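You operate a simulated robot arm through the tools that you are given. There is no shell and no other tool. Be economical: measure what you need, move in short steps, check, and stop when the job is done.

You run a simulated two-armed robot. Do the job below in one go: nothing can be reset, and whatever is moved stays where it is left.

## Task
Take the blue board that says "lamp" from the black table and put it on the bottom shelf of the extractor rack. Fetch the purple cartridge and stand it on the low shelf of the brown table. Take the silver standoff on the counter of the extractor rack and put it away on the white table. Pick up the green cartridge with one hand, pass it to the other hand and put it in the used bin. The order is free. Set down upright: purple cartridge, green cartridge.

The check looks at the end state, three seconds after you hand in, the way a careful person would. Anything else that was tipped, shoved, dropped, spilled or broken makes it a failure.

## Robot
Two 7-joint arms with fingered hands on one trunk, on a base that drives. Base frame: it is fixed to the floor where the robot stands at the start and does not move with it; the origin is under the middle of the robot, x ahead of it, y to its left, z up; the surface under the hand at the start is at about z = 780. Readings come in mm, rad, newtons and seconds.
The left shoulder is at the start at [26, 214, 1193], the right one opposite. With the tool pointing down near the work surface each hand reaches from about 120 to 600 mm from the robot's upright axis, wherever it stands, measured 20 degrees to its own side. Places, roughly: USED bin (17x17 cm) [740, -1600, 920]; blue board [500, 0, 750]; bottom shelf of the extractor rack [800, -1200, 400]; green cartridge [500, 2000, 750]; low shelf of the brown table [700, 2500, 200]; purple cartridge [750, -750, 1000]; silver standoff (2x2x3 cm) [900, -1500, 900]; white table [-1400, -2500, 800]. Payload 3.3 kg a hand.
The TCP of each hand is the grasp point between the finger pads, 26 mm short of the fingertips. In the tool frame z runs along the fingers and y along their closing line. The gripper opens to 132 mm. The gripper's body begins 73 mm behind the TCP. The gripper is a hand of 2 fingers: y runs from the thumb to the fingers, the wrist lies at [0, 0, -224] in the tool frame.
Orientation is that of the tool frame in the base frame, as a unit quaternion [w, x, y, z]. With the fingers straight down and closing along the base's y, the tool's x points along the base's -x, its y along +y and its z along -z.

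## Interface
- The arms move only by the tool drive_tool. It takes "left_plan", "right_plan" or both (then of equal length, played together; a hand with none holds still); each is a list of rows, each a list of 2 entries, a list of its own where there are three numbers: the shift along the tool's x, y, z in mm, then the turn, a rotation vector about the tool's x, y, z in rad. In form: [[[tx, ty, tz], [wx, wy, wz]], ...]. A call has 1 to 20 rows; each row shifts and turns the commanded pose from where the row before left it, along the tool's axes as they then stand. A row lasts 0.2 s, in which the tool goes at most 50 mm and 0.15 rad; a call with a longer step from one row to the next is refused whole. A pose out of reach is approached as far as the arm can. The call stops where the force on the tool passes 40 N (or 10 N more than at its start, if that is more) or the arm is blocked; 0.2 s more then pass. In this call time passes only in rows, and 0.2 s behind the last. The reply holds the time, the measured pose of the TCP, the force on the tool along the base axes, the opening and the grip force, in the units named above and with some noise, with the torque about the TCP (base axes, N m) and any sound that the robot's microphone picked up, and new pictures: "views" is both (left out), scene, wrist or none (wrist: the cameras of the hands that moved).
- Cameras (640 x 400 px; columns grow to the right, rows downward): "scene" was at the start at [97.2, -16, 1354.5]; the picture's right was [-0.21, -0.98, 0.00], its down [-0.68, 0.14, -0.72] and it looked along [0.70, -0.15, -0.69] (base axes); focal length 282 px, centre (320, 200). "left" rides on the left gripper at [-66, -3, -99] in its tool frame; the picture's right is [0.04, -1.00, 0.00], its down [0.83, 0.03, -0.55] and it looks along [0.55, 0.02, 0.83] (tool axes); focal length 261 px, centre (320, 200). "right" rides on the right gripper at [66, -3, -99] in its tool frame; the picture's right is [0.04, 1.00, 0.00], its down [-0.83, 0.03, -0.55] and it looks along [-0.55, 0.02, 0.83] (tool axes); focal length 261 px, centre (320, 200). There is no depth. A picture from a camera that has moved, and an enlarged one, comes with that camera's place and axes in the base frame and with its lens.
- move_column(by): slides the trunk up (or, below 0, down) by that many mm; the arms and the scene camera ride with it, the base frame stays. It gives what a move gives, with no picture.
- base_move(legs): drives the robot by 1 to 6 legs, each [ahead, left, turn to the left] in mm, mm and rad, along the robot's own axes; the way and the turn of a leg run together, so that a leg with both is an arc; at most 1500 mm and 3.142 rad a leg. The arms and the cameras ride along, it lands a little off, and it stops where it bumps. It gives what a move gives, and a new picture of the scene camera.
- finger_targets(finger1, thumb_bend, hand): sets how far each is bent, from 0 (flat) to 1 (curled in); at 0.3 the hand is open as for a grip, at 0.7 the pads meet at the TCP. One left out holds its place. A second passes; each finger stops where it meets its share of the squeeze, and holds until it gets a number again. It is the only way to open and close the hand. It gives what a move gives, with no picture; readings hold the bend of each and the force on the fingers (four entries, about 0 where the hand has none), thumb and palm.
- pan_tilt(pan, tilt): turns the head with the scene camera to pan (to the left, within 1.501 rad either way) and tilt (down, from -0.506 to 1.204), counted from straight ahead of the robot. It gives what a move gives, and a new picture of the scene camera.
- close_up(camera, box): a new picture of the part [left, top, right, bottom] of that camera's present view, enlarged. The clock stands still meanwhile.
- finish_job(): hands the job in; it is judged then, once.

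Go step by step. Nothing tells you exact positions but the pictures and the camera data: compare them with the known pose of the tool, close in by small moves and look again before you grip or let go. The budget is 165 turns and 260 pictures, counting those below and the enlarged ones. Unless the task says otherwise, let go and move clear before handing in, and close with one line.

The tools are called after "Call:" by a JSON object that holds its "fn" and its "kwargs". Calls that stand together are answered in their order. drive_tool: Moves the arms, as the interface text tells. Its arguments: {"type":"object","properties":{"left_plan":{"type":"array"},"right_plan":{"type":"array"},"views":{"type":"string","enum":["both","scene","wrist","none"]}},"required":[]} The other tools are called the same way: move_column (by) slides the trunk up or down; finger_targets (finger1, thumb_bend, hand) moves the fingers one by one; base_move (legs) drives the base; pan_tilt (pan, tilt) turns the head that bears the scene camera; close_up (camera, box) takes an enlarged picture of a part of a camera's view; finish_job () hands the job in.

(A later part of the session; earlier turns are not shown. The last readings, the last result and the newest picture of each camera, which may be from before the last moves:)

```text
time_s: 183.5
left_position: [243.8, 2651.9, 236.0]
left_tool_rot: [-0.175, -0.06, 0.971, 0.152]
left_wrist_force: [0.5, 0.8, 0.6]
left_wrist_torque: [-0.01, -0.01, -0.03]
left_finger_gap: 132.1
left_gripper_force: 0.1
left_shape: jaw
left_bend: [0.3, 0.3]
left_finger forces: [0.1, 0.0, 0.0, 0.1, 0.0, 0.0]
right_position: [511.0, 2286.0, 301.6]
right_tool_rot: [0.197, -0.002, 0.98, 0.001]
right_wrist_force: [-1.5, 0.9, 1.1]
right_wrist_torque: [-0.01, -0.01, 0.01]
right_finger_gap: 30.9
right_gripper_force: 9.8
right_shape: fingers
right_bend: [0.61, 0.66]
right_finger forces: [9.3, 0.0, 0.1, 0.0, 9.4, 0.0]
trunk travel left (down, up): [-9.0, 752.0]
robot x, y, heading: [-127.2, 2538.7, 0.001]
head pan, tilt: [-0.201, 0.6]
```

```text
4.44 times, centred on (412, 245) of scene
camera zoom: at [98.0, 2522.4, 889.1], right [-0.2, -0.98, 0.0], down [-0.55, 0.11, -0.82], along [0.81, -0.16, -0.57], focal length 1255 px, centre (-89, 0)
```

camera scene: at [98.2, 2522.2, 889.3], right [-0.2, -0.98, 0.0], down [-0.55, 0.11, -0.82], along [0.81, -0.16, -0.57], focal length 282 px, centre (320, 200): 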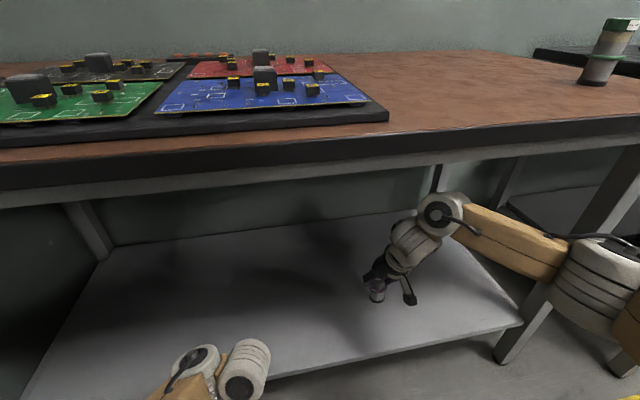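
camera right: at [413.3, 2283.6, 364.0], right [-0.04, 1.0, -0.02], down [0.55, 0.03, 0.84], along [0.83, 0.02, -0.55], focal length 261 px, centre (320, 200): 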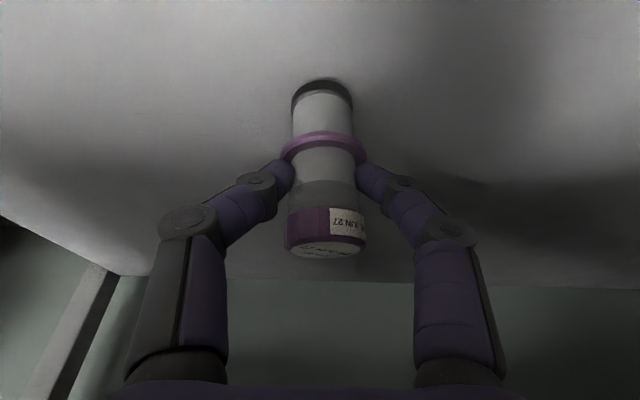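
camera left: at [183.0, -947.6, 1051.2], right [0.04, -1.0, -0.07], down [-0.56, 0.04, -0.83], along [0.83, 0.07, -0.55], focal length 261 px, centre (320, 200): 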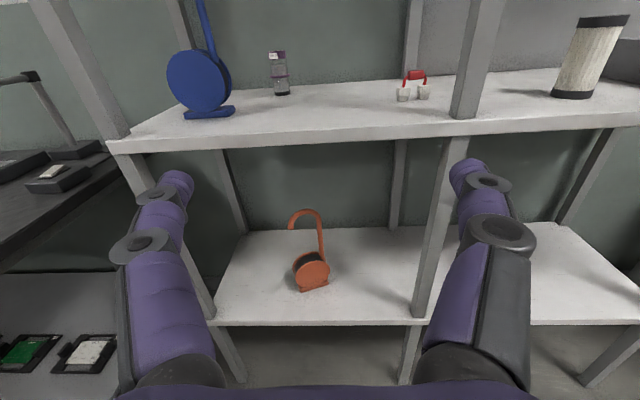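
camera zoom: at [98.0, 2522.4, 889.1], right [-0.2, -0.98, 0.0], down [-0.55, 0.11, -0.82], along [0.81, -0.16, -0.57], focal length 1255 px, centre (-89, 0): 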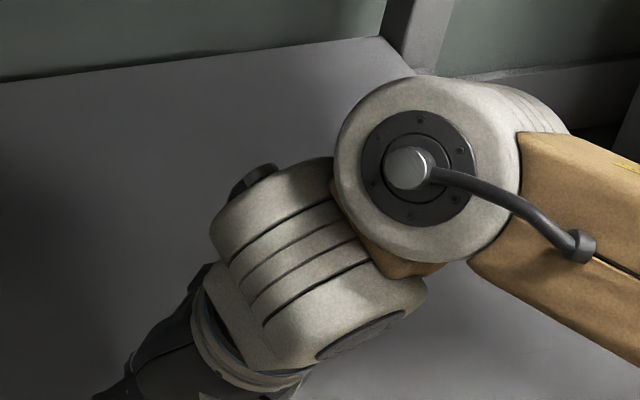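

Light contact and close to upright. I open the hand and look before moving.

Call:
{"fn": "finger_targets", "kwargs": {"hand": "right", "finger1": 0.5, "thumb_bend": 0.5}}

Call:
{"fn": "close_up", "kwargs": {"camera": "right", "box": [160, 60, 480, 260]}}

```text
time_s: 184.5
left_position: [243.2, 2651.3, 235.8]
left_tool_rot: [-0.175, -0.06, 0.971, 0.152]
left_wrist_force: [-0.7, 0.6, -0.8]
left_wrist_torque: [0.02, 0.03, -0.01]
left_finger_gap: 132.0
left_gripper_force: 0.0
left_shape: jaw
left_bend: [0.3, 0.3]
left_finger forces: [0.1, 0.0, 0.0, 0.0, 0.0, 0.0]
right_position: [511.5, 2285.8, 302.8]
right_tool_rot: [0.198, 0.0, 0.98, -0.001]
right_wrist_force: [0.9, 0.4, 0.3]
right_wrist_torque: [0.0, 0.0, -0.01]
right_finger_gap: 65.7
right_gripper_force: 0.1
right_shape: fingers
right_bend: [0.5, 0.5]
right_finger forces: [0.0, 0.1, 0.1, 0.1, 0.0, 0.0]
trunk travel left (down, up): [-9.0, 752.0]
robot x, y, heading: [-125.9, 2538.7, 0.007]
head pan, tilt: [-0.201, 0.6]
```

```text
2.00 times, centred on (320, 160) of right
camera zoom: at [413.2, 2283.4, 366.8], right [-0.04, 1.0, -0.02], down [0.55, 0.04, 0.83], along [0.83, 0.02, -0.55], focal length 521 px, centre (320, 280)
```

zoom: 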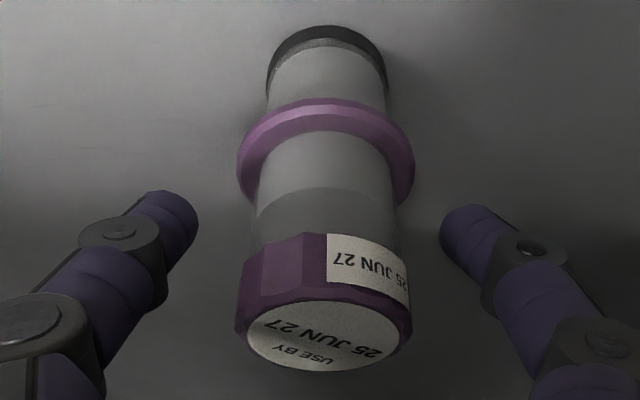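

It settled standing upright. I rise straight up past the cap and back out.

Call:
{"fn": "drive_tool", "kwargs": {"right_plan": [[[-8, 0, -18], [0, 0, 0]], [[-10, 0, -23], [0, 0, 0]], [[-10, 0, -23], [0, 0, 0]]], "views": "none"}}

Call:
{"fn": "base_move", "kwargs": {"legs": [[-520, 0, 0]]}}

Call:
{"fn": "close_up", "kwargs": {"camera": "right", "box": [160, 100, 480, 300]}}

```text
time_s: 185.3
left_position: [243.6, 2652.9, 236.0]
left_tool_rot: [-0.175, -0.06, 0.971, 0.152]
left_wrist_force: [0.6, 0.0, 0.1]
left_wrist_torque: [-0.01, -0.02, 0.01]
left_finger_gap: 132.1
left_gripper_force: 0.0
left_shape: jaw
left_bend: [0.3, 0.3]
left_finger forces: [0.0, 0.1, 0.0, 0.0, 0.0, 0.1]
right_position: [512.3, 2287.6, 371.3]
right_tool_rot: [0.197, -0.001, 0.98, 0.0]
right_wrist_force: [0.2, -0.6, -0.4]
right_wrist_torque: [-0.02, 0.02, -0.02]
right_finger_gap: 65.9
right_gripper_force: 0.1
right_shape: fingers
right_bend: [0.5, 0.5]
right_finger forces: [0.0, 0.0, 0.0, 0.1, 0.0, 0.1]
trunk travel left (down, up): [-9.0, 752.0]
robot x, y, heading: [-128.2, 2540.1, -0.001]
head pan, tilt: [-0.201, 0.6]
```

```text
time_s: 188.4
left_position: [-288.6, 2650.8, 235.5]
left_tool_rot: [-0.175, -0.061, 0.971, 0.152]
left_wrist_force: [0.1, 0.0, -0.5]
left_wrist_torque: [0.01, 0.0, 0.01]
left_finger_gap: 131.7
left_gripper_force: 0.0
left_shape: jaw
left_bend: [0.3, 0.3]
left_finger forces: [0.0, 0.0, 0.0, 0.0, 0.1, 0.0]
right_position: [-18.5, 2287.8, 370.8]
right_tool_rot: [0.197, -0.003, 0.98, 0.001]
right_wrist_force: [-0.2, 0.3, -0.4]
right_wrist_torque: [0.03, -0.01, -0.01]
right_finger_gap: 65.8
right_gripper_force: 0.0
right_shape: fingers
right_bend: [0.5, 0.5]
right_finger forces: [0.1, 0.1, 0.1, 0.0, 0.0, 0.0]
trunk travel left (down, up): [-9.0, 752.0]
robot x, y, heading: [-660.5, 2535.3, 0.004]
head pan, tilt: [-0.201, 0.6]
camera scene: at [-433.5, 2521.2, 889.3], right [-0.2, -0.98, 0.0], down [-0.55, 0.11, -0.82], along [0.81, -0.16, -0.57], focal length 282 px, centre (320, 200)
```

scene: 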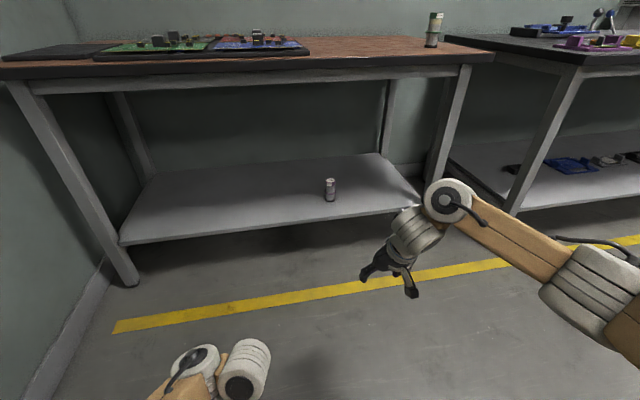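

```text
2.00 times, centred on (320, 200) of right
camera zoom: at [-117.9, 2284.6, 435.3], right [-0.04, 1.0, -0.02], down [0.55, 0.04, 0.83], along [0.83, 0.03, -0.55], focal length 521 px, centre (320, 200)
```

zoom: 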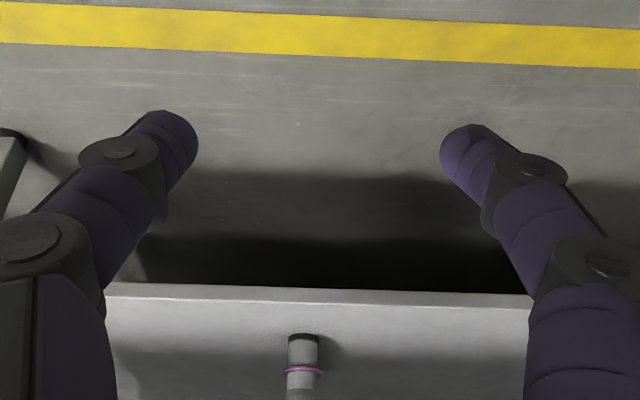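

The purple cartridge stands on the low shelf. For the green one: the left hand will take it near-horizontally by its lower body, then the right hand takes it over from above. I raise the trunk and bring both arms to working poses in free space.

Call:
{"fn": "move_column", "kwargs": {"by": 326}}

Call:
{"fn": "drive_tool", "kwargs": {"left_plan": [[[4.1, 18.6, -35.2], [0, 0, 0]], [[4.1, 18.6, -35.2], [0, 0, 0]], [[4.1, 18.6, -35.2], [0, 0, 0]], [[4.1, 18.6, -35.2], [0, 0, 0]], [[4.1, 18.6, -35.2], [0, 0, 0]], [[4.1, 18.6, -35.2], [0, 0, 0]], [[4.1, 18.6, -35.2], [0, 0, 0]], [[4.1, 18.6, -35.2], [0, 0, 0]], [[4.1, 18.6, -35.2], [0, 0, 0]]], "right_plan": [[[4.5, 0, -32], [0, 0, 0]], [[4.5, 0, -32], [0, 0, 0]], [[4.5, 0, -32], [0, 0, 0]], [[4.5, 0, -32], [0, 0, 0]], [[4.5, 0, -32], [0, 0, 0]], [[4.5, 0, -32], [0, 0, 0]], [[4.5, 0, -32], [0, 0.13, 0]], [[0, 0, -32], [0, 0.13, 0]], [[0, 0, -32], [0, 0.13, 0]]], "views": "none"}}

Call:
{"fn": "pan_tilt", "kwargs": {"pan": -0.4, "tilt": 0.4}}

```text
time_s: 191.6
left_position: [-239.3, 2650.8, 629.2]
left_tool_rot: [-0.082, -0.075, 0.983, 0.145]
left_wrist_force: [-1.0, 0.1, -1.2]
left_wrist_torque: [-0.02, 0.0, -0.03]
left_finger_gap: 132.1
left_gripper_force: 0.0
left_shape: jaw
left_bend: [0.3, 0.3]
left_finger forces: [0.0, 0.1, 0.1, 0.0, 0.0, 0.1]
right_position: [-19.7, 2287.7, 695.5]
right_tool_rot: [0.197, -0.003, 0.98, 0.0]
right_wrist_force: [-0.1, -0.3, -0.2]
right_wrist_torque: [0.0, -0.01, 0.02]
right_finger_gap: 66.0
right_gripper_force: 0.2
right_shape: fingers
right_bend: [0.5, 0.5]
right_finger forces: [0.0, 0.0, 0.0, 0.0, 0.0, 0.0]
trunk travel left (down, up): [-335.0, 426.0]
robot x, y, heading: [-663.0, 2536.9, 0.002]
head pan, tilt: [-0.201, 0.6]
```

```text
time_s: 193.6
left_position: [-204.2, 2661.3, 765.5]
left_tool_rot: [-0.082, -0.074, 0.983, 0.145]
left_wrist_force: [0.3, 0.0, -0.4]
left_wrist_torque: [0.01, 0.01, 0.0]
left_finger_gap: 132.2
left_gripper_force: 0.2
left_shape: jaw
left_bend: [0.3, 0.3]
left_finger forces: [0.0, 0.0, 0.0, 0.0, 0.0, 0.1]
left hand out of reach, approached as far as the arm can: row 2, 3, 4, 5, 6, 7, 8, 9
right_position: [-147.3, 2289.6, 955.3]
right_tool_rot: [0.005, -0.003, 1.0, -0.001]
right_wrist_force: [-0.1, 0.0, 0.2]
right_wrist_torque: [-0.04, 0.0, -0.01]
right_finger_gap: 66.2
right_gripper_force: 0.1
right_shape: fingers
right_bend: [0.5, 0.5]
right_finger forces: [0.1, 0.1, 0.0, 0.0, 0.0, 0.1]
trunk travel left (down, up): [-335.0, 426.0]
robot x, y, heading: [-658.5, 2537.5, 0.004]
head pan, tilt: [-0.201, 0.6]
```

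```text
time_s: 194.3
left_position: [-204.2, 2660.0, 766.7]
left_tool_rot: [-0.083, -0.074, 0.983, 0.145]
left_wrist_force: [0.3, 0.4, -0.4]
left_wrist_torque: [0.02, 0.01, 0.02]
left_finger_gap: 132.0
left_gripper_force: 0.0
left_shape: jaw
left_bend: [0.3, 0.3]
left_finger forces: [0.1, 0.1, 0.0, 0.0, 0.0, 0.0]
right_position: [-147.7, 2287.2, 955.2]
right_tool_rot: [0.005, -0.003, 1.0, 0.001]
right_wrist_force: [-0.4, 0.3, 0.4]
right_wrist_torque: [-0.01, 0.02, 0.0]
right_finger_gap: 66.1
right_gripper_force: 0.1
right_shape: fingers
right_bend: [0.5, 0.5]
right_finger forces: [0.1, 0.1, 0.1, 0.1, 0.0, 0.1]
trunk travel left (down, up): [-335.0, 426.0]
robot x, y, heading: [-659.3, 2535.7, 0.006]
head pan, tilt: [-0.4, 0.4]
camera scene: at [-538.0, 2502.6, 1246.0], right [-0.38, -0.92, 0.0], down [-0.36, 0.15, -0.92], along [0.85, -0.35, -0.39], focal length 282 px, centre (320, 200)
```

scene: 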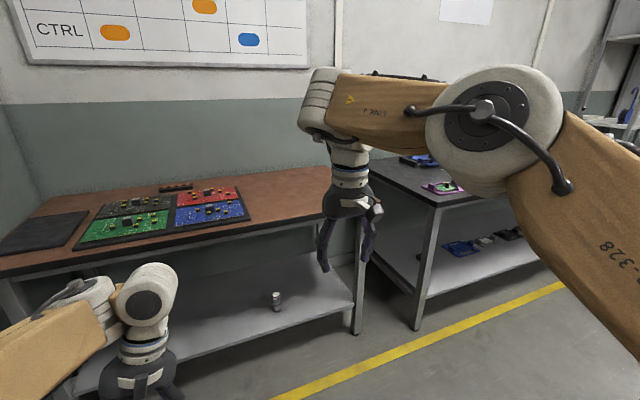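

The left arm prefers being extended; I move it forward first and then turn it to near-horizontal.

Call:
{"fn": "drive_tool", "kwargs": {"left_plan": [[[-39, 10, -3], [0, 0, 0]], [[-39, 10, -3], [0, 0, 0]], [[-39, 10, -3], [0, 0, 0]], [[-39, 10, -3], [0, 0, 0]], [[0, 0, 0], [0.032, -0.134, -0.0061]], [[0, 0, 0], [0.032, -0.134, -0.0061]], [[0, 0, 0], [0.032, -0.134, -0.0061]], [[0, 0, 0], [0.032, -0.134, -0.0061]], [[0, 0, 0], [0.032, -0.134, -0.0061]], [[0, 0, 0], [0.032, -0.134, -0.0061]], [[0, 0, 0], [0.032, -0.134, -0.0061]], [[0, 0, 0], [0.032, -0.134, -0.0061]], [[0, 0, 0], [0.032, -0.134, -0.0061]], [[0, 0, 0], [0.032, -0.134, -0.0061]], [[0, 0, 0], [0.032, -0.134, -0.0061]]], "views": "scene"}}

```text
time_s: 197.5
left_position: [-123.5, 2683.1, 747.9]
left_tool_rot: [0.615, -0.002, 0.788, 0.002]
left_wrist_force: [-0.1, -0.5, 0.0]
left_wrist_torque: [0.01, 0.01, 0.0]
left_finger_gap: 132.0
left_gripper_force: 0.1
left_shape: jaw
left_bend: [0.3, 0.3]
left_finger forces: [0.0, 0.0, 0.0, 0.0, 0.1, 0.0]
left hand out of reach, approached as far as the arm can: row 1, 2, 3, 4, 5, 6, 7, 8
right_position: [-147.7, 2287.2, 954.8]
right_tool_rot: [0.004, -0.004, 1.0, 0.0]
right_wrist_force: [-1.0, 0.3, -0.3]
right_wrist_torque: [-0.02, 0.02, 0.01]
right_finger_gap: 65.8
right_gripper_force: 0.0
right_shape: fingers
right_bend: [0.5, 0.5]
right_finger forces: [0.1, 0.0, 0.0, 0.0, 0.1, 0.1]
trunk travel left (down, up): [-335.0, 426.0]
robot x, y, heading: [-657.3, 2537.8, 0.006]
head pan, tilt: [-0.4, 0.4]
camera scene: at [-538.0, 2502.4, 1246.0], right [-0.39, -0.92, 0.0], down [-0.36, 0.15, -0.92], along [0.85, -0.35, -0.39], focal length 282 px, centre (320, 200)
```

scene: 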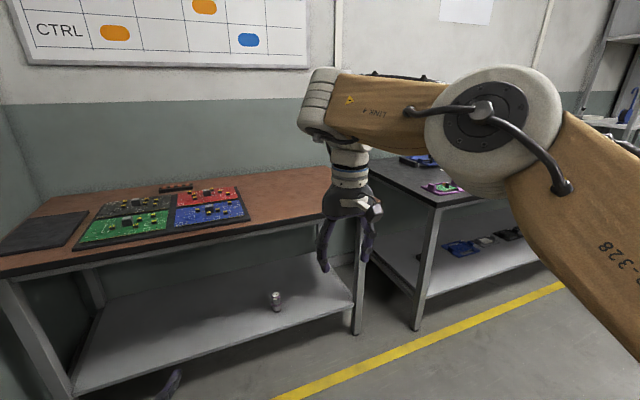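

The left hand now points forward, about 14° down. I raise the trunk, slide to the green cartridge and look with the left camera.

Call:
{"fn": "move_column", "kwargs": {"by": 130}}

Call:
{"fn": "base_move", "kwargs": {"legs": [[0, -706, -0.006], [300, 0, 0]]}}

Call:
{"fn": "close_up", "kwargs": {"camera": "left", "box": [0, 0, 640, 400]}}

```text
time_s: 199.1
left_position: [-124.2, 2682.6, 877.1]
left_tool_rot: [0.614, 0.001, 0.789, 0.001]
left_wrist_force: [-0.1, 0.1, -0.3]
left_wrist_torque: [-0.01, 0.0, -0.01]
left_finger_gap: 132.1
left_gripper_force: 0.1
left_shape: jaw
left_bend: [0.3, 0.3]
left_finger forces: [0.0, 0.0, 0.0, 0.1, 0.1, 0.0]
right_position: [-151.3, 2286.7, 1099.8]
right_tool_rot: [0.019, -0.003, 1.0, 0.0]
right_wrist_force: [-0.4, -0.3, -0.2]
right_wrist_torque: [0.02, 0.0, 0.01]
right_finger_gap: 66.3
right_gripper_force: 0.0
right_shape: fingers
right_bend: [0.5, 0.5]
right_finger forces: [0.0, 0.1, 0.0, 0.0, 0.0, 0.0]
trunk travel left (down, up): [-465.0, 296.0]
robot x, y, heading: [-655.7, 2535.8, 0.007]
head pan, tilt: [-0.4, 0.4]
```

```text
time_s: 204.6
left_position: [180.2, 1985.6, 878.0]
left_tool_rot: [0.615, -0.001, 0.789, 0.002]
left_wrist_force: [-0.4, 0.1, -0.4]
left_wrist_torque: [0.0, 0.0, 0.0]
left_finger_gap: 131.9
left_gripper_force: 0.1
left_shape: jaw
left_bend: [0.3, 0.3]
left_finger forces: [0.0, 0.1, 0.1, 0.1, 0.1, 0.1]
right_position: [153.9, 1590.0, 1099.7]
right_tool_rot: [0.02, -0.002, 1.0, 0.0]
right_wrist_force: [0.0, -0.3, 0.1]
right_wrist_torque: [0.0, 0.01, -0.02]
right_finger_gap: 66.1
right_gripper_force: 0.0
right_shape: fingers
right_bend: [0.5, 0.5]
right_finger forces: [0.1, 0.0, 0.0, 0.1, 0.0, 0.1]
trunk travel left (down, up): [-465.0, 296.0]
robot x, y, heading: [-354.6, 1839.8, 0.004]
head pan, tilt: [-0.4, 0.4]
camera scene: at [-250.4, 1804.0, 1376.9], right [-0.38, -0.92, 0.0], down [-0.36, 0.15, -0.92], along [0.85, -0.35, -0.39], focal length 282 px, centre (320, 200)
```

scene: 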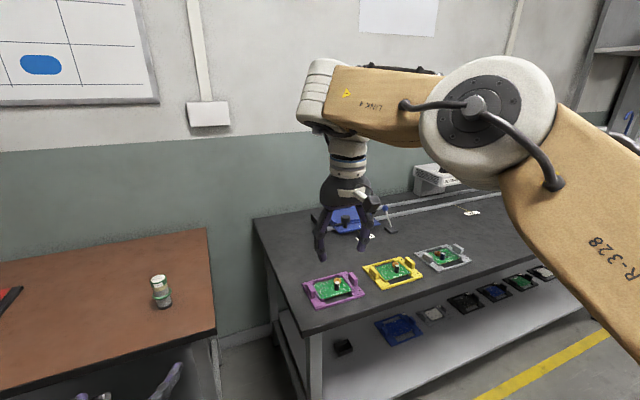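

```text
1.00 times, centred on (320, 200) of left (not enlarged: the box is as wide or as high as the picture)
camera zoom: at [101.4, 1983.1, 964.3], right [-0.01, -1.0, -0.04], down [-0.74, 0.03, -0.67], along [0.67, 0.03, -0.74], focal length 261 px, centre (320, 200)
```

zoom: 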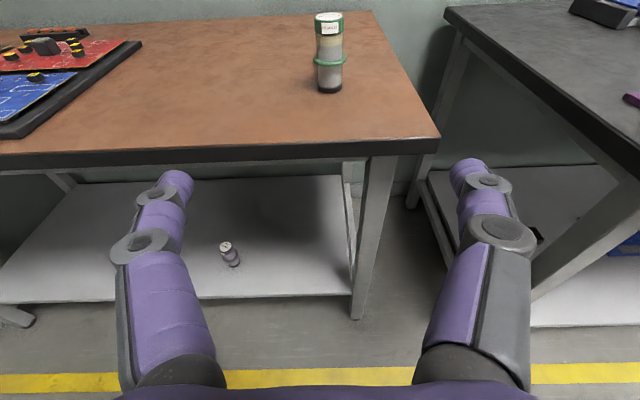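

The green cartridge is at about [498, 1978] and the table top near z 781. I lower the trunk 72 mm and approach in two steps.

Call:
{"fn": "move_column", "kwargs": {"by": -72}}

Call:
{"fn": "base_move", "kwargs": {"legs": [[215, -8, 0]]}}

Call:
{"fn": "close_up", "kwargs": {"camera": "left", "box": [0, 0, 640, 400]}}

```text
time_s: 205.7
left_position: [178.3, 1984.6, 807.2]
left_tool_rot: [0.614, 0.001, 0.789, 0.001]
left_wrist_force: [-0.4, 0.8, 0.5]
left_wrist_torque: [0.01, 0.01, 0.02]
left_finger_gap: 132.0
left_gripper_force: 0.2
left_shape: jaw
left_bend: [0.3, 0.3]
left_finger forces: [0.0, 0.0, 0.0, 0.1, 0.0, 0.0]
right_position: [153.1, 1589.7, 1029.2]
right_tool_rot: [0.02, -0.003, 1.0, 0.0]
right_wrist_force: [0.2, -0.2, -0.4]
right_wrist_torque: [0.0, 0.04, 0.01]
right_finger_gap: 66.2
right_gripper_force: 0.0
right_shape: fingers
right_bend: [0.5, 0.5]
right_finger forces: [0.1, 0.1, 0.0, 0.0, 0.0, 0.0]
trunk travel left (down, up): [-393.0, 368.0]
robot x, y, heading: [-350.9, 1837.2, 0.003]
head pan, tilt: [-0.4, 0.4]
```

```text
time_s: 207.3
left_position: [393.9, 1979.3, 805.2]
left_tool_rot: [0.614, 0.0, 0.789, 0.002]
left_wrist_force: [-0.1, 0.7, 0.0]
left_wrist_torque: [-0.02, -0.01, 0.0]
left_finger_gap: 131.7
left_gripper_force: 0.1
left_shape: jaw
left_bend: [0.3, 0.3]
left_finger forces: [0.0, 0.1, 0.0, 0.0, 0.0, 0.1]
right_position: [366.9, 1582.6, 1027.7]
right_tool_rot: [0.02, -0.003, 1.0, 0.001]
right_wrist_force: [-0.1, -1.1, 0.3]
right_wrist_torque: [-0.01, 0.0, -0.03]
right_finger_gap: 66.2
right_gripper_force: 0.2
right_shape: fingers
right_bend: [0.5, 0.5]
right_finger forces: [0.1, 0.0, 0.1, 0.0, 0.0, 0.1]
trunk travel left (down, up): [-393.0, 368.0]
robot x, y, heading: [-141.5, 1830.9, 0.005]
head pan, tilt: [-0.4, 0.4]
camera scene: at [-29.2, 1797.3, 1304.5], right [-0.38, -0.92, 0.0], down [-0.36, 0.15, -0.92], along [0.85, -0.35, -0.39], focal length 282 px, centre (320, 200)
```

scene: 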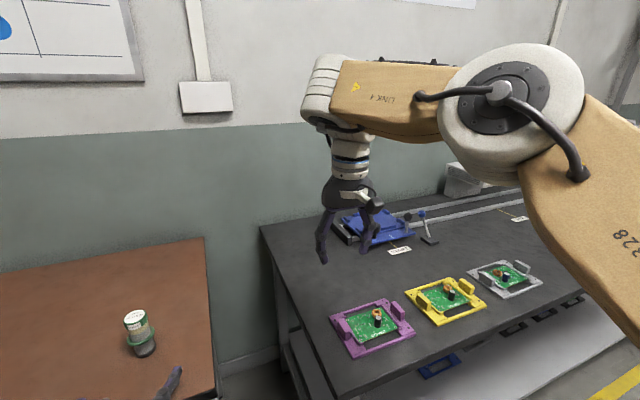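

```text
1.00 times, centred on (320, 200) of left (not enlarged: the box is as wide or as high as the picture)
camera zoom: at [314.2, 1976.6, 892.2], right [-0.01, -1.0, -0.04], down [-0.74, 0.03, -0.67], along [0.67, 0.03, -0.74], focal length 261 px, centre (320, 200)
```

zoom: 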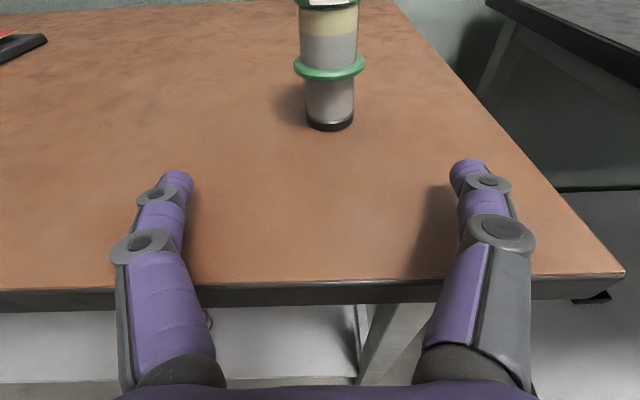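

The cartridge is about 90 mm ahead and 6 mm to the right. I drive the last bit.

Call:
{"fn": "base_move", "kwargs": {"legs": [[88, -6, 0]]}}

Call:
{"fn": "close_up", "kwargs": {"camera": "left", "box": [0, 0, 640, 400]}}

```text
time_s: 208.4
left_position: [481.6, 1972.8, 805.3]
left_tool_rot: [0.614, 0.0, 0.789, 0.002]
left_wrist_force: [0.5, 0.5, 0.1]
left_wrist_torque: [-0.03, 0.01, -0.02]
left_finger_gap: 132.1
left_gripper_force: 0.0
left_shape: jaw
left_bend: [0.3, 0.3]
left_finger forces: [0.1, 0.1, 0.0, 0.0, 0.1, 0.0]
right_position: [454.3, 1576.7, 1027.7]
right_tool_rot: [0.02, -0.003, 1.0, 0.0]
right_wrist_force: [0.2, 0.2, -0.5]
right_wrist_torque: [0.01, -0.03, -0.03]
right_finger_gap: 66.1
right_gripper_force: 0.1
right_shape: fingers
right_bend: [0.5, 0.5]
right_finger forces: [0.1, 0.0, 0.0, 0.0, 0.1, 0.0]
trunk travel left (down, up): [-393.0, 368.0]
robot x, y, heading: [-53.7, 1826.1, 0.005]
head pan, tilt: [-0.4, 0.4]
camera scene: at [58.8, 1791.5, 1304.4], right [-0.38, -0.92, 0.0], down [-0.36, 0.15, -0.92], along [0.85, -0.35, -0.39], focal length 282 px, centre (320, 200)
```

scene: 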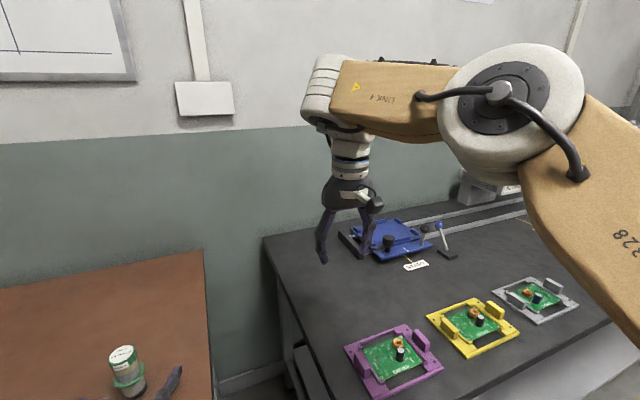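

```text
1.00 times, centred on (320, 200) of left (not enlarged: the box is as wide or as high as the picture)
camera zoom: at [402.1, 1970.7, 892.0], right [-0.01, -1.0, -0.04], down [-0.74, 0.03, -0.67], along [0.67, 0.03, -0.74], focal length 261 px, centre (320, 200)
```

zoom: 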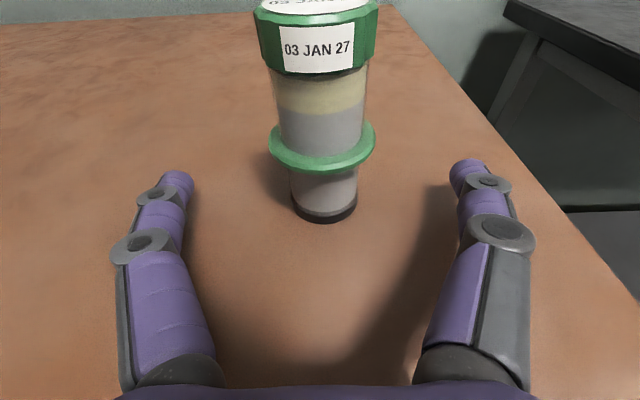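

The lower body sits right at the pad position. I close the left hand.

Call:
{"fn": "finger_targets", "kwargs": {"hand": "left", "finger1": 0.5, "thumb_bend": 0.5}}

Call:
{"fn": "finger_targets", "kwargs": {"hand": "left", "finger1": 0.72, "thumb_bend": 0.72}}

Call:
{"fn": "close_up", "kwargs": {"camera": "left", "box": [120, 40, 520, 290]}}

```text
time_s: 209.4
left_position: [479.4, 1973.8, 805.0]
left_tool_rot: [0.614, -0.001, 0.789, 0.002]
left_wrist_force: [-0.2, -0.3, -0.2]
left_wrist_torque: [-0.01, 0.01, 0.0]
left_finger_gap: 67.2
left_gripper_force: 0.1
left_shape: fingers
left_bend: [0.5, 0.5]
left_finger forces: [0.1, 0.1, 0.0, 0.1, 0.0, 0.0]
right_position: [454.0, 1576.4, 1027.3]
right_tool_rot: [0.02, -0.003, 1.0, 0.0]
right_wrist_force: [0.3, 0.4, -0.1]
right_wrist_torque: [0.02, -0.01, -0.03]
right_finger_gap: 66.3
right_gripper_force: 0.1
right_shape: fingers
right_bend: [0.5, 0.5]
right_finger forces: [0.1, 0.0, 0.1, 0.1, 0.0, 0.0]
trunk travel left (down, up): [-393.0, 368.0]
robot x, y, heading: [-54.9, 1825.3, 0.003]
head pan, tilt: [-0.4, 0.4]
```

```text
time_s: 210.4
left_position: [480.0, 1972.5, 806.5]
left_tool_rot: [0.614, -0.001, 0.789, 0.002]
left_wrist_force: [0.4, -0.6, 0.3]
left_wrist_torque: [0.02, 0.02, -0.01]
left_finger_gap: 32.6
left_gripper_force: 11.6
left_shape: fingers
left_bend: [0.61, 0.66]
left_finger forces: [11.4, 0.0, 0.1, 0.1, 11.7, 0.1]
right_position: [454.1, 1576.3, 1028.1]
right_tool_rot: [0.021, -0.002, 1.0, 0.0]
right_wrist_force: [-0.7, -0.3, 0.2]
right_wrist_torque: [0.01, 0.0, 0.0]
right_finger_gap: 66.4
right_gripper_force: 0.0
right_shape: fingers
right_bend: [0.5, 0.5]
right_finger forces: [0.0, 0.0, 0.1, 0.1, 0.0, 0.1]
trunk travel left (down, up): [-393.0, 368.0]
robot x, y, heading: [-52.8, 1825.6, 0.009]
head pan, tilt: [-0.4, 0.4]
```

```text
1.60 times, centred on (320, 165) of left
camera zoom: at [401.1, 1970.7, 892.6], right [-0.01, -1.0, -0.04], down [-0.74, 0.03, -0.67], along [0.67, 0.03, -0.74], focal length 417 px, centre (320, 256)
```

zoom: 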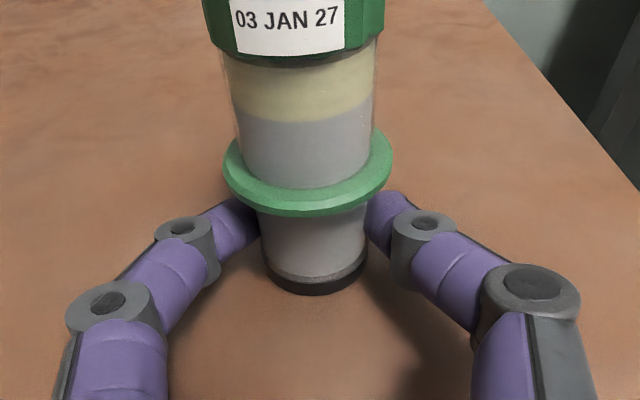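

Held at 11.6 N. I lift and back away from the table.

Call:
{"fn": "move_column", "kwargs": {"by": 150}}

Call:
{"fn": "base_move", "kwargs": {"legs": [[-500, 0, 0]]}}

Call:
{"fn": "pan_tilt", "kwargs": {"pan": 0.1, "tilt": 0.75}}

Call:
{"fn": "close_up", "kwargs": {"camera": "left", "box": [120, 0, 520, 250]}}

```text
time_s: 212.2
left_position: [479.5, 1973.9, 955.4]
left_tool_rot: [0.614, 0.0, 0.789, 0.002]
left_wrist_force: [0.4, -0.1, -2.6]
left_wrist_torque: [0.01, 0.06, 0.03]
left_finger_gap: 32.7
left_gripper_force: 11.4
left_shape: fingers
left_bend: [0.61, 0.66]
left_finger forces: [11.4, 0.1, 0.0, 0.0, 11.1, 0.0]
right_position: [452.2, 1578.0, 1182.4]
right_tool_rot: [0.026, -0.003, 1.0, 0.001]
right_wrist_force: [-0.1, 0.5, 0.8]
right_wrist_torque: [-0.01, 0.01, -0.02]
right_finger_gap: 66.1
right_gripper_force: 0.0
right_shape: fingers
right_bend: [0.5, 0.5]
right_finger forces: [0.1, 0.0, 0.1, 0.0, 0.0, 0.0]
trunk travel left (down, up): [-543.0, 218.0]
robot x, y, heading: [-52.3, 1825.1, 0.005]
head pan, tilt: [-0.4, 0.4]
```

```text
time_s: 215.1
left_position: [-14.6, 1970.8, 955.4]
left_tool_rot: [0.615, -0.001, 0.789, 0.003]
left_wrist_force: [-1.4, 0.2, -4.0]
left_wrist_torque: [-0.02, 0.06, -0.01]
left_finger_gap: 33.0
left_gripper_force: 11.6
left_shape: fingers
left_bend: [0.61, 0.66]
left_finger forces: [11.4, 0.1, 0.1, 0.1, 11.1, 0.1]
right_position: [-44.8, 1575.4, 1183.1]
right_tool_rot: [0.026, -0.001, 1.0, 0.0]
right_wrist_force: [0.8, -1.1, 0.5]
right_wrist_torque: [0.0, -0.03, 0.0]
right_finger_gap: 66.3
right_gripper_force: 0.1
right_shape: fingers
right_bend: [0.5, 0.5]
right_finger forces: [0.0, 0.0, 0.0, 0.1, 0.0, 0.1]
trunk travel left (down, up): [-543.0, 218.0]
robot x, y, heading: [-548.6, 1823.6, 0.007]
head pan, tilt: [-0.4, 0.4]
camera scene: at [-451.9, 1789.2, 1455.3], right [-0.39, -0.92, 0.0], down [-0.36, 0.15, -0.92], along [0.85, -0.36, -0.39], focal length 282 px, centre (320, 200)
```

scene: 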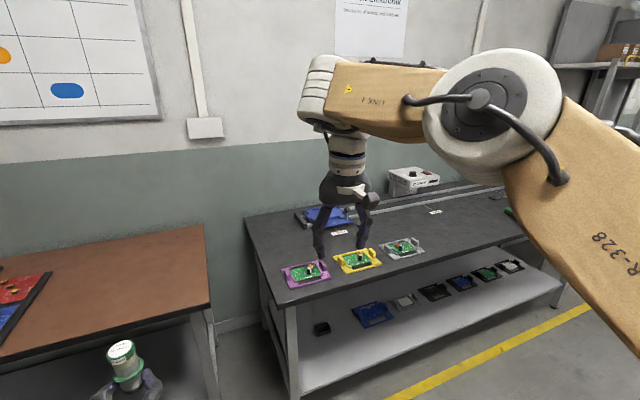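

```text
time_s: 216.0
left_position: [-15.0, 1970.6, 955.8]
left_tool_rot: [0.614, 0.001, 0.789, 0.001]
left_wrist_force: [0.1, 0.2, -2.2]
left_wrist_torque: [-0.02, 0.05, 0.03]
left_finger_gap: 33.0
left_gripper_force: 11.1
left_shape: fingers
left_bend: [0.61, 0.66]
left_finger forces: [11.4, 0.0, 0.1, 0.1, 11.2, 0.1]
right_position: [-43.2, 1573.9, 1182.4]
right_tool_rot: [0.026, -0.001, 1.0, 0.001]
right_wrist_force: [-0.1, -0.7, 0.7]
right_wrist_torque: [0.04, -0.02, -0.02]
right_finger_gap: 65.8
right_gripper_force: 0.2
right_shape: fingers
right_bend: [0.5, 0.5]
right_finger forces: [0.0, 0.0, 0.0, 0.1, 0.0, 0.1]
trunk travel left (down, up): [-543.0, 218.0]
robot x, y, heading: [-548.5, 1826.1, 0.008]
head pan, tilt: [0.099, 0.75]
camera scene: at [-454.1, 1833.4, 1424.2], right [0.1, -0.99, 0.0], down [-0.68, -0.07, -0.73], along [0.73, 0.07, -0.68], focal length 282 px, centre (320, 200)
```

scene: 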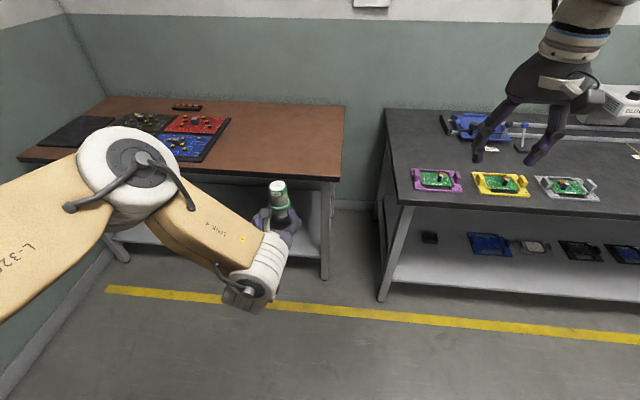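

```text
1.60 times, centred on (320, 125) of left
camera zoom: at [-93.2, 1967.7, 1042.6], right [-0.01, -1.0, -0.04], down [-0.74, 0.03, -0.67], along [0.67, 0.03, -0.74], focal length 417 px, centre (320, 320)
```

zoom: 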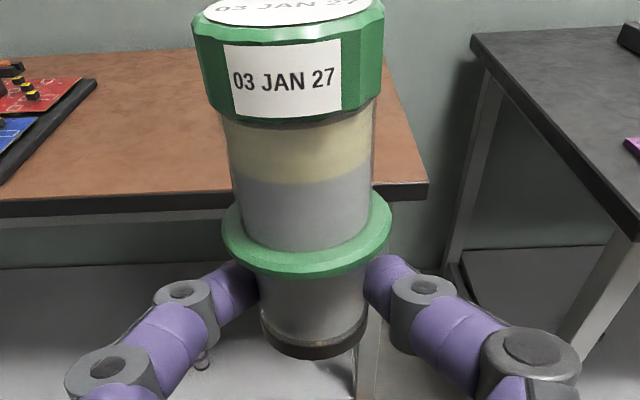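

The left hand holds it upright. I bring it toward the middle of the robot, where the right hand can reach it from above.

Call:
{"fn": "drive_tool", "kwargs": {"left_plan": [[[4.3, -35, -17], [0, 0, 0]], [[4.3, -35, -17], [0, 0, 0]], [[4.3, -35, -17], [0, 0, 0]], [[4.3, -35, -17], [0, 0, 0]]], "views": "both"}}

Call:
{"fn": "finger_targets", "kwargs": {"hand": "right", "finger1": 0.46, "thumb_bend": 0.46}}

```text
time_s: 217.0
left_position: [-86.4, 1830.1, 955.4]
left_tool_rot: [0.614, 0.001, 0.789, 0.002]
left_wrist_force: [-0.2, -0.2, -3.0]
left_wrist_torque: [-0.02, 0.03, -0.01]
left_finger_gap: 32.5
left_gripper_force: 11.3
left_shape: fingers
left_bend: [0.61, 0.66]
left_finger forces: [11.2, 0.0, 0.0, 0.0, 11.0, 0.1]
right_position: [-44.2, 1573.5, 1183.2]
right_tool_rot: [0.026, -0.002, 1.0, 0.001]
right_wrist_force: [0.0, 0.1, 0.1]
right_wrist_torque: [0.02, 0.03, 0.02]
right_finger_gap: 66.0
right_gripper_force: 0.1
right_shape: fingers
right_bend: [0.5, 0.5]
right_finger forces: [0.1, 0.0, 0.0, 0.0, 0.0, 0.1]
trunk travel left (down, up): [-543.0, 218.0]
robot x, y, heading: [-548.7, 1822.4, 0.007]
head pan, tilt: [0.099, 0.75]
camera scene: at [-454.5, 1832.5, 1424.1], right [0.1, -0.99, 0.0], down [-0.68, -0.07, -0.73], along [0.73, 0.08, -0.68], focal length 282 px, centre (320, 200)
camera left: at [-165.2, 1828.1, 1042.7], right [-0.01, -1.0, -0.04], down [-0.74, 0.04, -0.67], along [0.67, 0.03, -0.74], focal length 261 px, centre (320, 200)
```

scene: 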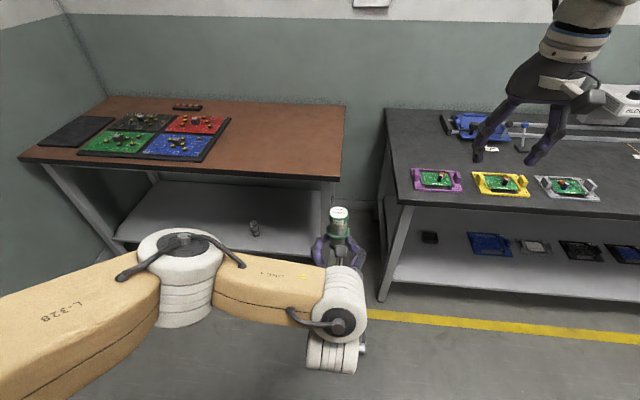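
left: 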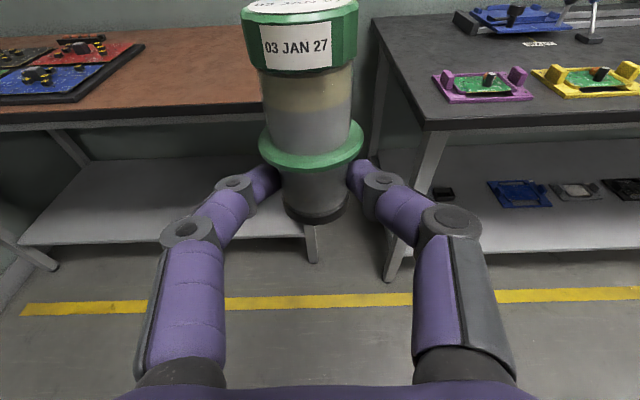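

```text
time_s: 218.0
left_position: [-85.4, 1830.7, 955.4]
left_tool_rot: [0.614, 0.0, 0.789, 0.001]
left_wrist_force: [0.0, 0.2, -1.6]
left_wrist_torque: [-0.01, 0.04, -0.01]
left_finger_gap: 32.7
left_gripper_force: 11.3
left_shape: fingers
left_bend: [0.61, 0.66]
left_finger forces: [11.2, 0.0, 0.0, 0.1, 11.1, 0.1]
right_position: [-44.3, 1573.7, 1182.2]
right_tool_rot: [0.026, -0.002, 1.0, 0.001]
right_wrist_force: [-0.4, -0.3, -0.1]
right_wrist_torque: [0.03, -0.02, -0.02]
right_finger_gap: 79.4
right_gripper_force: 0.1
right_shape: fingers
right_bend: [0.46, 0.46]
right_finger forces: [0.0, 0.0, 0.0, 0.0, 0.0, 0.1]
trunk travel left (down, up): [-543.0, 218.0]
robot x, y, heading: [-547.7, 1822.8, 0.009]
head pan, tilt: [0.099, 0.75]
```

The cartridge axis is at about [-65, 1833], cap top ≈ z 1026. I bring the right hand above it and look.

Call:
{"fn": "drive_tool", "kwargs": {"right_plan": [[[3, 37, 6], [0, 0, 0]], [[3, 37, 6], [0, 0, 0]], [[3, 37, 6], [0, 0, 0]], [[3, 37, 6], [0, 0, 0]], [[3, 37, 6], [0, 0, 0]], [[3, 37, 6], [0, 0, 0]], [[3, 37, 6], [0, 0, 0]]], "views": "both"}}

```text
time_s: 219.8
left_position: [-85.5, 1831.6, 954.1]
left_tool_rot: [0.614, 0.0, 0.789, 0.001]
left_wrist_force: [-0.4, -0.6, -2.7]
left_wrist_torque: [-0.01, 0.07, -0.02]
left_finger_gap: 32.8
left_gripper_force: 11.6
left_shape: fingers
left_bend: [0.61, 0.66]
left_finger forces: [11.2, 0.1, 0.1, 0.0, 11.1, 0.1]
right_position: [-72.4, 1774.4, 1112.9]
right_tool_rot: [-0.018, 0.05, 0.998, 0.036]
right_wrist_force: [-0.4, 0.0, 0.3]
right_wrist_torque: [-0.03, 0.01, -0.01]
right_finger_gap: 79.8
right_gripper_force: 0.0
right_shape: fingers
right_bend: [0.46, 0.46]
right_finger forces: [0.0, 0.1, 0.1, 0.1, 0.1, 0.0]
right hand out of reach, approached as far as the arm can: row 6, 7
trunk travel left (down, up): [-543.0, 218.0]
robot x, y, heading: [-550.8, 1828.2, 0.009]
head pan, tilt: [0.099, 0.75]
stopped in row 7 (right hand): the arm was blocked; the commanded pose is now the measured one
camera scene: at [-454.0, 1833.0, 1424.1], right [0.1, -0.99, 0.0], down [-0.68, -0.07, -0.73], along [0.73, 0.08, -0.68], focal length 282 px, centre (320, 200)
camera right: at [-134.4, 1772.0, 1212.0], right [0.06, 1.0, 0.07], down [0.85, -0.09, 0.52], along [0.53, 0.03, -0.85], focal length 261 px, centre (320, 200)
```

scene: 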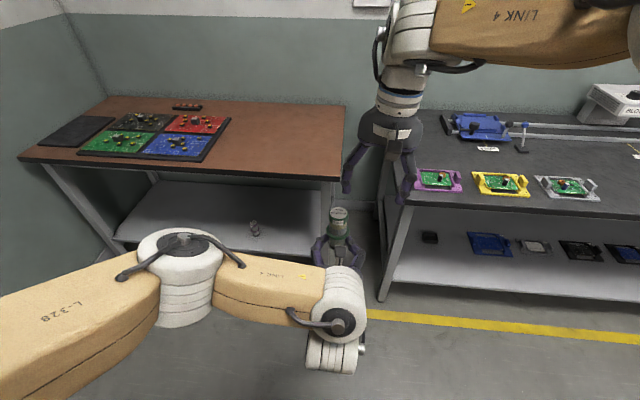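
right: 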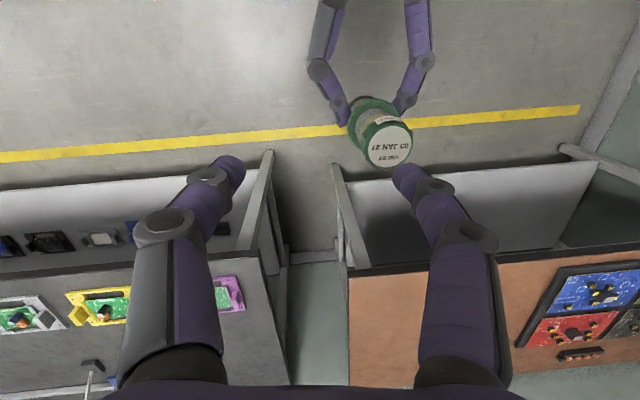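

The right arm can't reach further left, so I straighten it at y≈1740 and bring the cartridge over to it with the left hand.

Call:
{"fn": "drive_tool", "kwargs": {"right_plan": [[[0, -12, -5], [0.036, -0.018, -0.05]], [[0, -12, -5], [0.036, -0.018, -0.05]], [[0, -12, -5], [0, 0, 0]]], "left_plan": [[[0, -30, 0], [0, 0, 0]], [[0, -30, 0], [0, 0, 0]], [[0, -30, 0], [0, 0, 0]]], "views": "both"}}

```text
time_s: 220.8
left_position: [-46.5, 1798.0, 951.1]
left_tool_rot: [0.619, -0.025, 0.784, 0.045]
left_wrist_force: [0.3, -0.5, -3.6]
left_wrist_torque: [-0.02, 0.09, -0.02]
left_finger_gap: 32.5
left_gripper_force: 11.8
left_shape: fingers
left_bend: [0.62, 0.66]
left_finger forces: [11.4, 0.0, 0.1, 0.0, 11.5, 0.1]
right_position: [-75.7, 1744.3, 1126.7]
right_tool_rot: [0.002, -0.007, 1.0, -0.003]
right_wrist_force: [0.5, 0.8, -0.6]
right_wrist_torque: [0.02, 0.02, 0.0]
right_finger_gap: 79.8
right_gripper_force: 0.0
right_shape: fingers
right_bend: [0.46, 0.46]
right_finger forces: [0.0, 0.1, 0.0, 0.1, 0.1, 0.0]
trunk travel left (down, up): [-543.0, 218.0]
robot x, y, heading: [-549.5, 1826.8, 0.005]
head pan, tilt: [0.099, 0.75]
stopped in row 3 (left hand): the arm was blocked; the commanded pose is now the measured one
camera scene: at [-453.5, 1834.4, 1424.0], right [0.1, -0.99, 0.0], down [-0.68, -0.07, -0.73], along [0.73, 0.07, -0.68], focal length 282 px, centre (320, 200)
camera right: at [-141.2, 1742.0, 1224.3], right [-0.05, 1.0, -0.01], down [0.83, 0.05, 0.56], along [0.56, 0.02, -0.83], focal length 261 px, centre (320, 200)
camera left: at [-126.7, 1784.3, 1036.5], right [0.09, -0.99, -0.08], down [-0.73, -0.01, -0.68], along [0.68, 0.12, -0.73], focal length 261 px, centre (320, 200)
```

scene: 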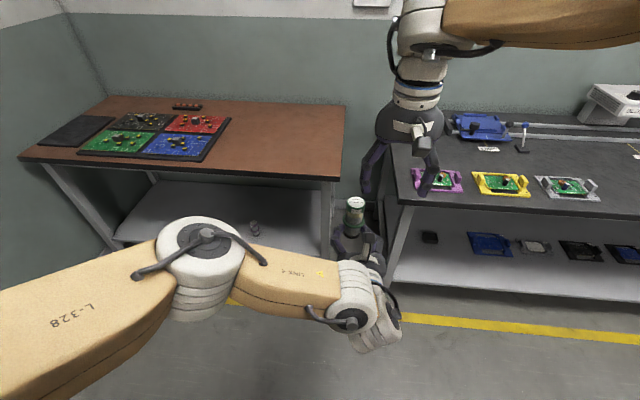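
right: 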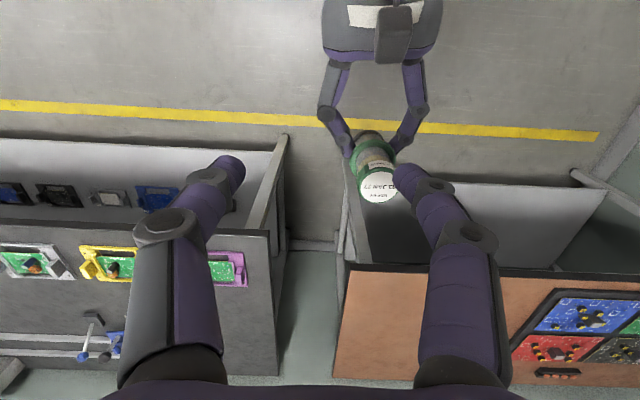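
left: 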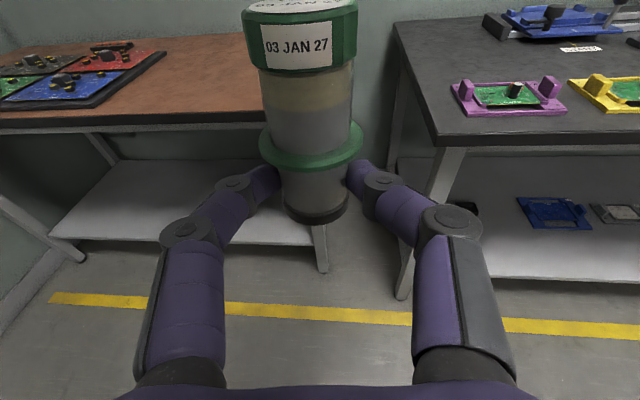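

The left wrist limits it; yawing the left hand to point rightward is more natural for that arm. I turn it about the vertical by -0.8 rad, then shift it right.

Call:
{"fn": "drive_tool", "kwargs": {"left_plan": [[[0, 0, 0], [0.13, 0, 0.033]], [[0, 0, 0], [0.13, 0, 0.033]], [[0, 0, 0], [0.13, 0, 0.033]], [[0, 0, 0], [0.13, 0, 0.033]], [[0, 0, 0], [0.13, 0, 0.033]], [[0, 0, 0], [0.13, 0, 0.033]]], "views": "both"}}

```text
time_s: 222.2
left_position: [-54.5, 1788.3, 939.0]
left_tool_rot: [0.562, 0.261, 0.764, -0.18]
left_wrist_force: [1.1, -0.2, -1.7]
left_wrist_torque: [0.06, 0.08, -0.01]
left_finger_gap: 32.1
left_gripper_force: 11.1
left_shape: fingers
left_bend: [0.62, 0.66]
left_finger forces: [10.9, 0.0, 0.0, 0.0, 10.9, 0.0]
left hand out of reach, approached as far as the arm can: row 4, 5
right_position: [-75.7, 1744.3, 1127.6]
right_tool_rot: [0.001, -0.006, 1.0, -0.003]
right_wrist_force: [0.2, -0.4, -0.3]
right_wrist_torque: [0.02, -0.02, -0.01]
right_finger_gap: 79.6
right_gripper_force: 0.0
right_shape: fingers
right_bend: [0.46, 0.46]
right_finger forces: [0.0, 0.0, 0.0, 0.1, 0.0, 0.1]
trunk travel left (down, up): [-543.0, 218.0]
robot x, y, heading: [-550.6, 1824.5, 0.004]
head pan, tilt: [0.099, 0.75]
camera scene: at [-453.9, 1833.9, 1424.1], right [0.1, -0.99, 0.0], down [-0.68, -0.07, -0.73], along [0.73, 0.07, -0.68], focal length 282 px, centre (320, 200)
camera left: at [-115.2, 1830.2, 1030.0], right [-0.61, -0.79, -0.06], down [-0.6, 0.51, -0.62], along [0.52, -0.35, -0.78], focal length 261 px, centre (320, 200)
```

scene: 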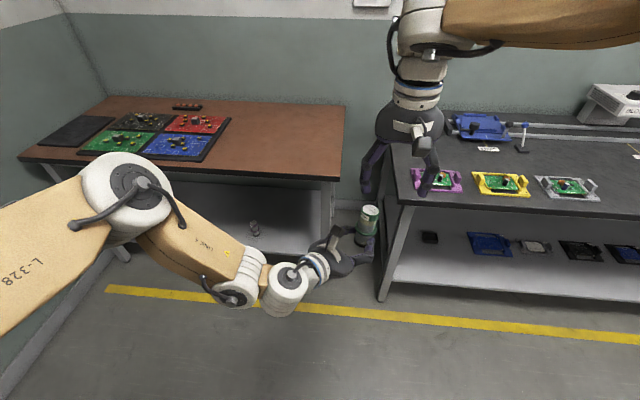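
left: 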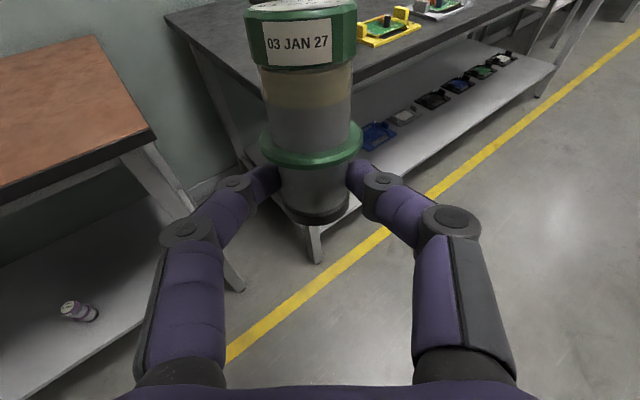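

Good: it now points right and the cartridge is at about [-43, 1780]. I shift it a bit further toward the right hand's range.

Call:
{"fn": "drive_tool", "kwargs": {"left_plan": [[[-8.3, -16.4, 0.5], [0, 0, 0]], [[-8.3, -16.4, 0.5], [0, 0, 0]]], "right_plan": [[[-8, 3, 0], [0, 0, 0]], [[-8, 3, 0], [0, 0, 0]]], "views": "both"}}

```text
time_s: 222.8
left_position: [-68.5, 1756.8, 953.8]
left_tool_rot: [0.56, 0.261, 0.765, -0.18]
left_wrist_force: [0.1, 0.8, -3.2]
left_wrist_torque: [0.01, 0.08, 0.0]
left_finger_gap: 31.9
left_gripper_force: 11.3
left_shape: fingers
left_bend: [0.62, 0.66]
left_finger forces: [10.9, 0.1, 0.0, 0.1, 10.8, 0.1]
right_position: [-57.6, 1739.2, 1130.8]
right_tool_rot: [0.004, 0.009, 1.0, 0.009]
right_wrist_force: [0.1, 0.0, 0.2]
right_wrist_torque: [0.01, -0.02, 0.0]
right_finger_gap: 79.8
right_gripper_force: 0.0
right_shape: fingers
right_bend: [0.46, 0.46]
right_finger forces: [0.0, 0.1, 0.0, 0.1, 0.0, 0.0]
right hand out of reach, approached as far as the arm can: row 2
trunk travel left (down, up): [-543.0, 218.0]
robot x, y, heading: [-553.0, 1821.1, -0.002]
head pan, tilt: [0.099, 0.75]
camera scene: at [-454.0, 1833.0, 1424.1], right [0.1, -0.99, 0.0], down [-0.68, -0.07, -0.73], along [0.73, 0.08, -0.68], focal length 282 px, centre (320, 200)
camera right: at [-123.6, 1735.4, 1228.9], right [-0.02, 1.0, 0.02], down [0.83, 0.01, 0.56], along [0.56, 0.03, -0.83], focal length 261 px, centre (320, 200)
camera left: at [-129.8, 1798.7, 1044.5], right [-0.61, -0.79, -0.06], down [-0.6, 0.51, -0.62], along [0.52, -0.35, -0.78], focal length 261 px, centre (320, 200)
```

scene: 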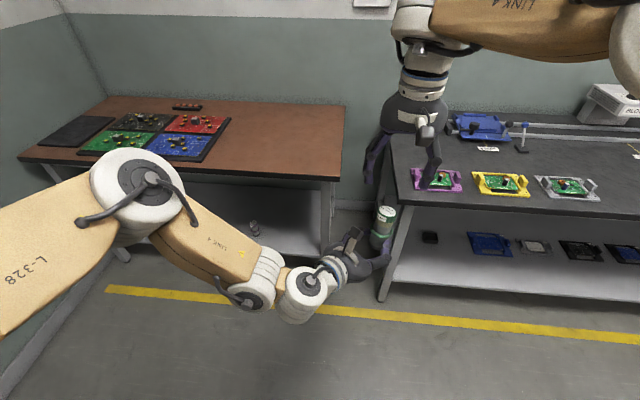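
right: 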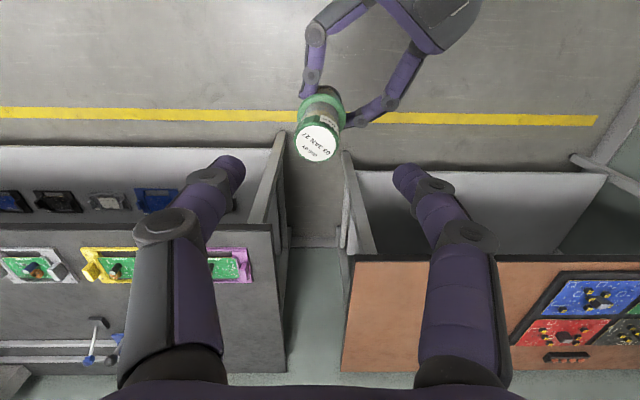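
left: 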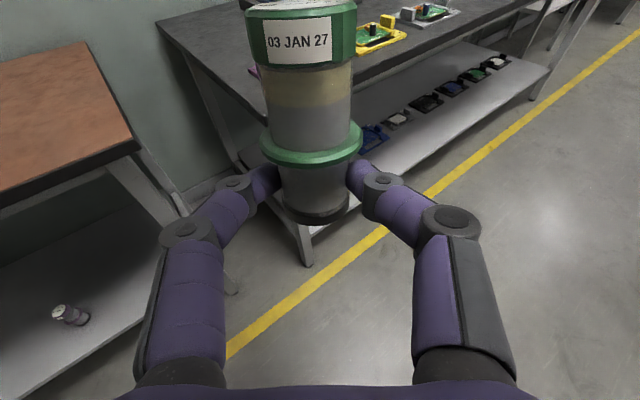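

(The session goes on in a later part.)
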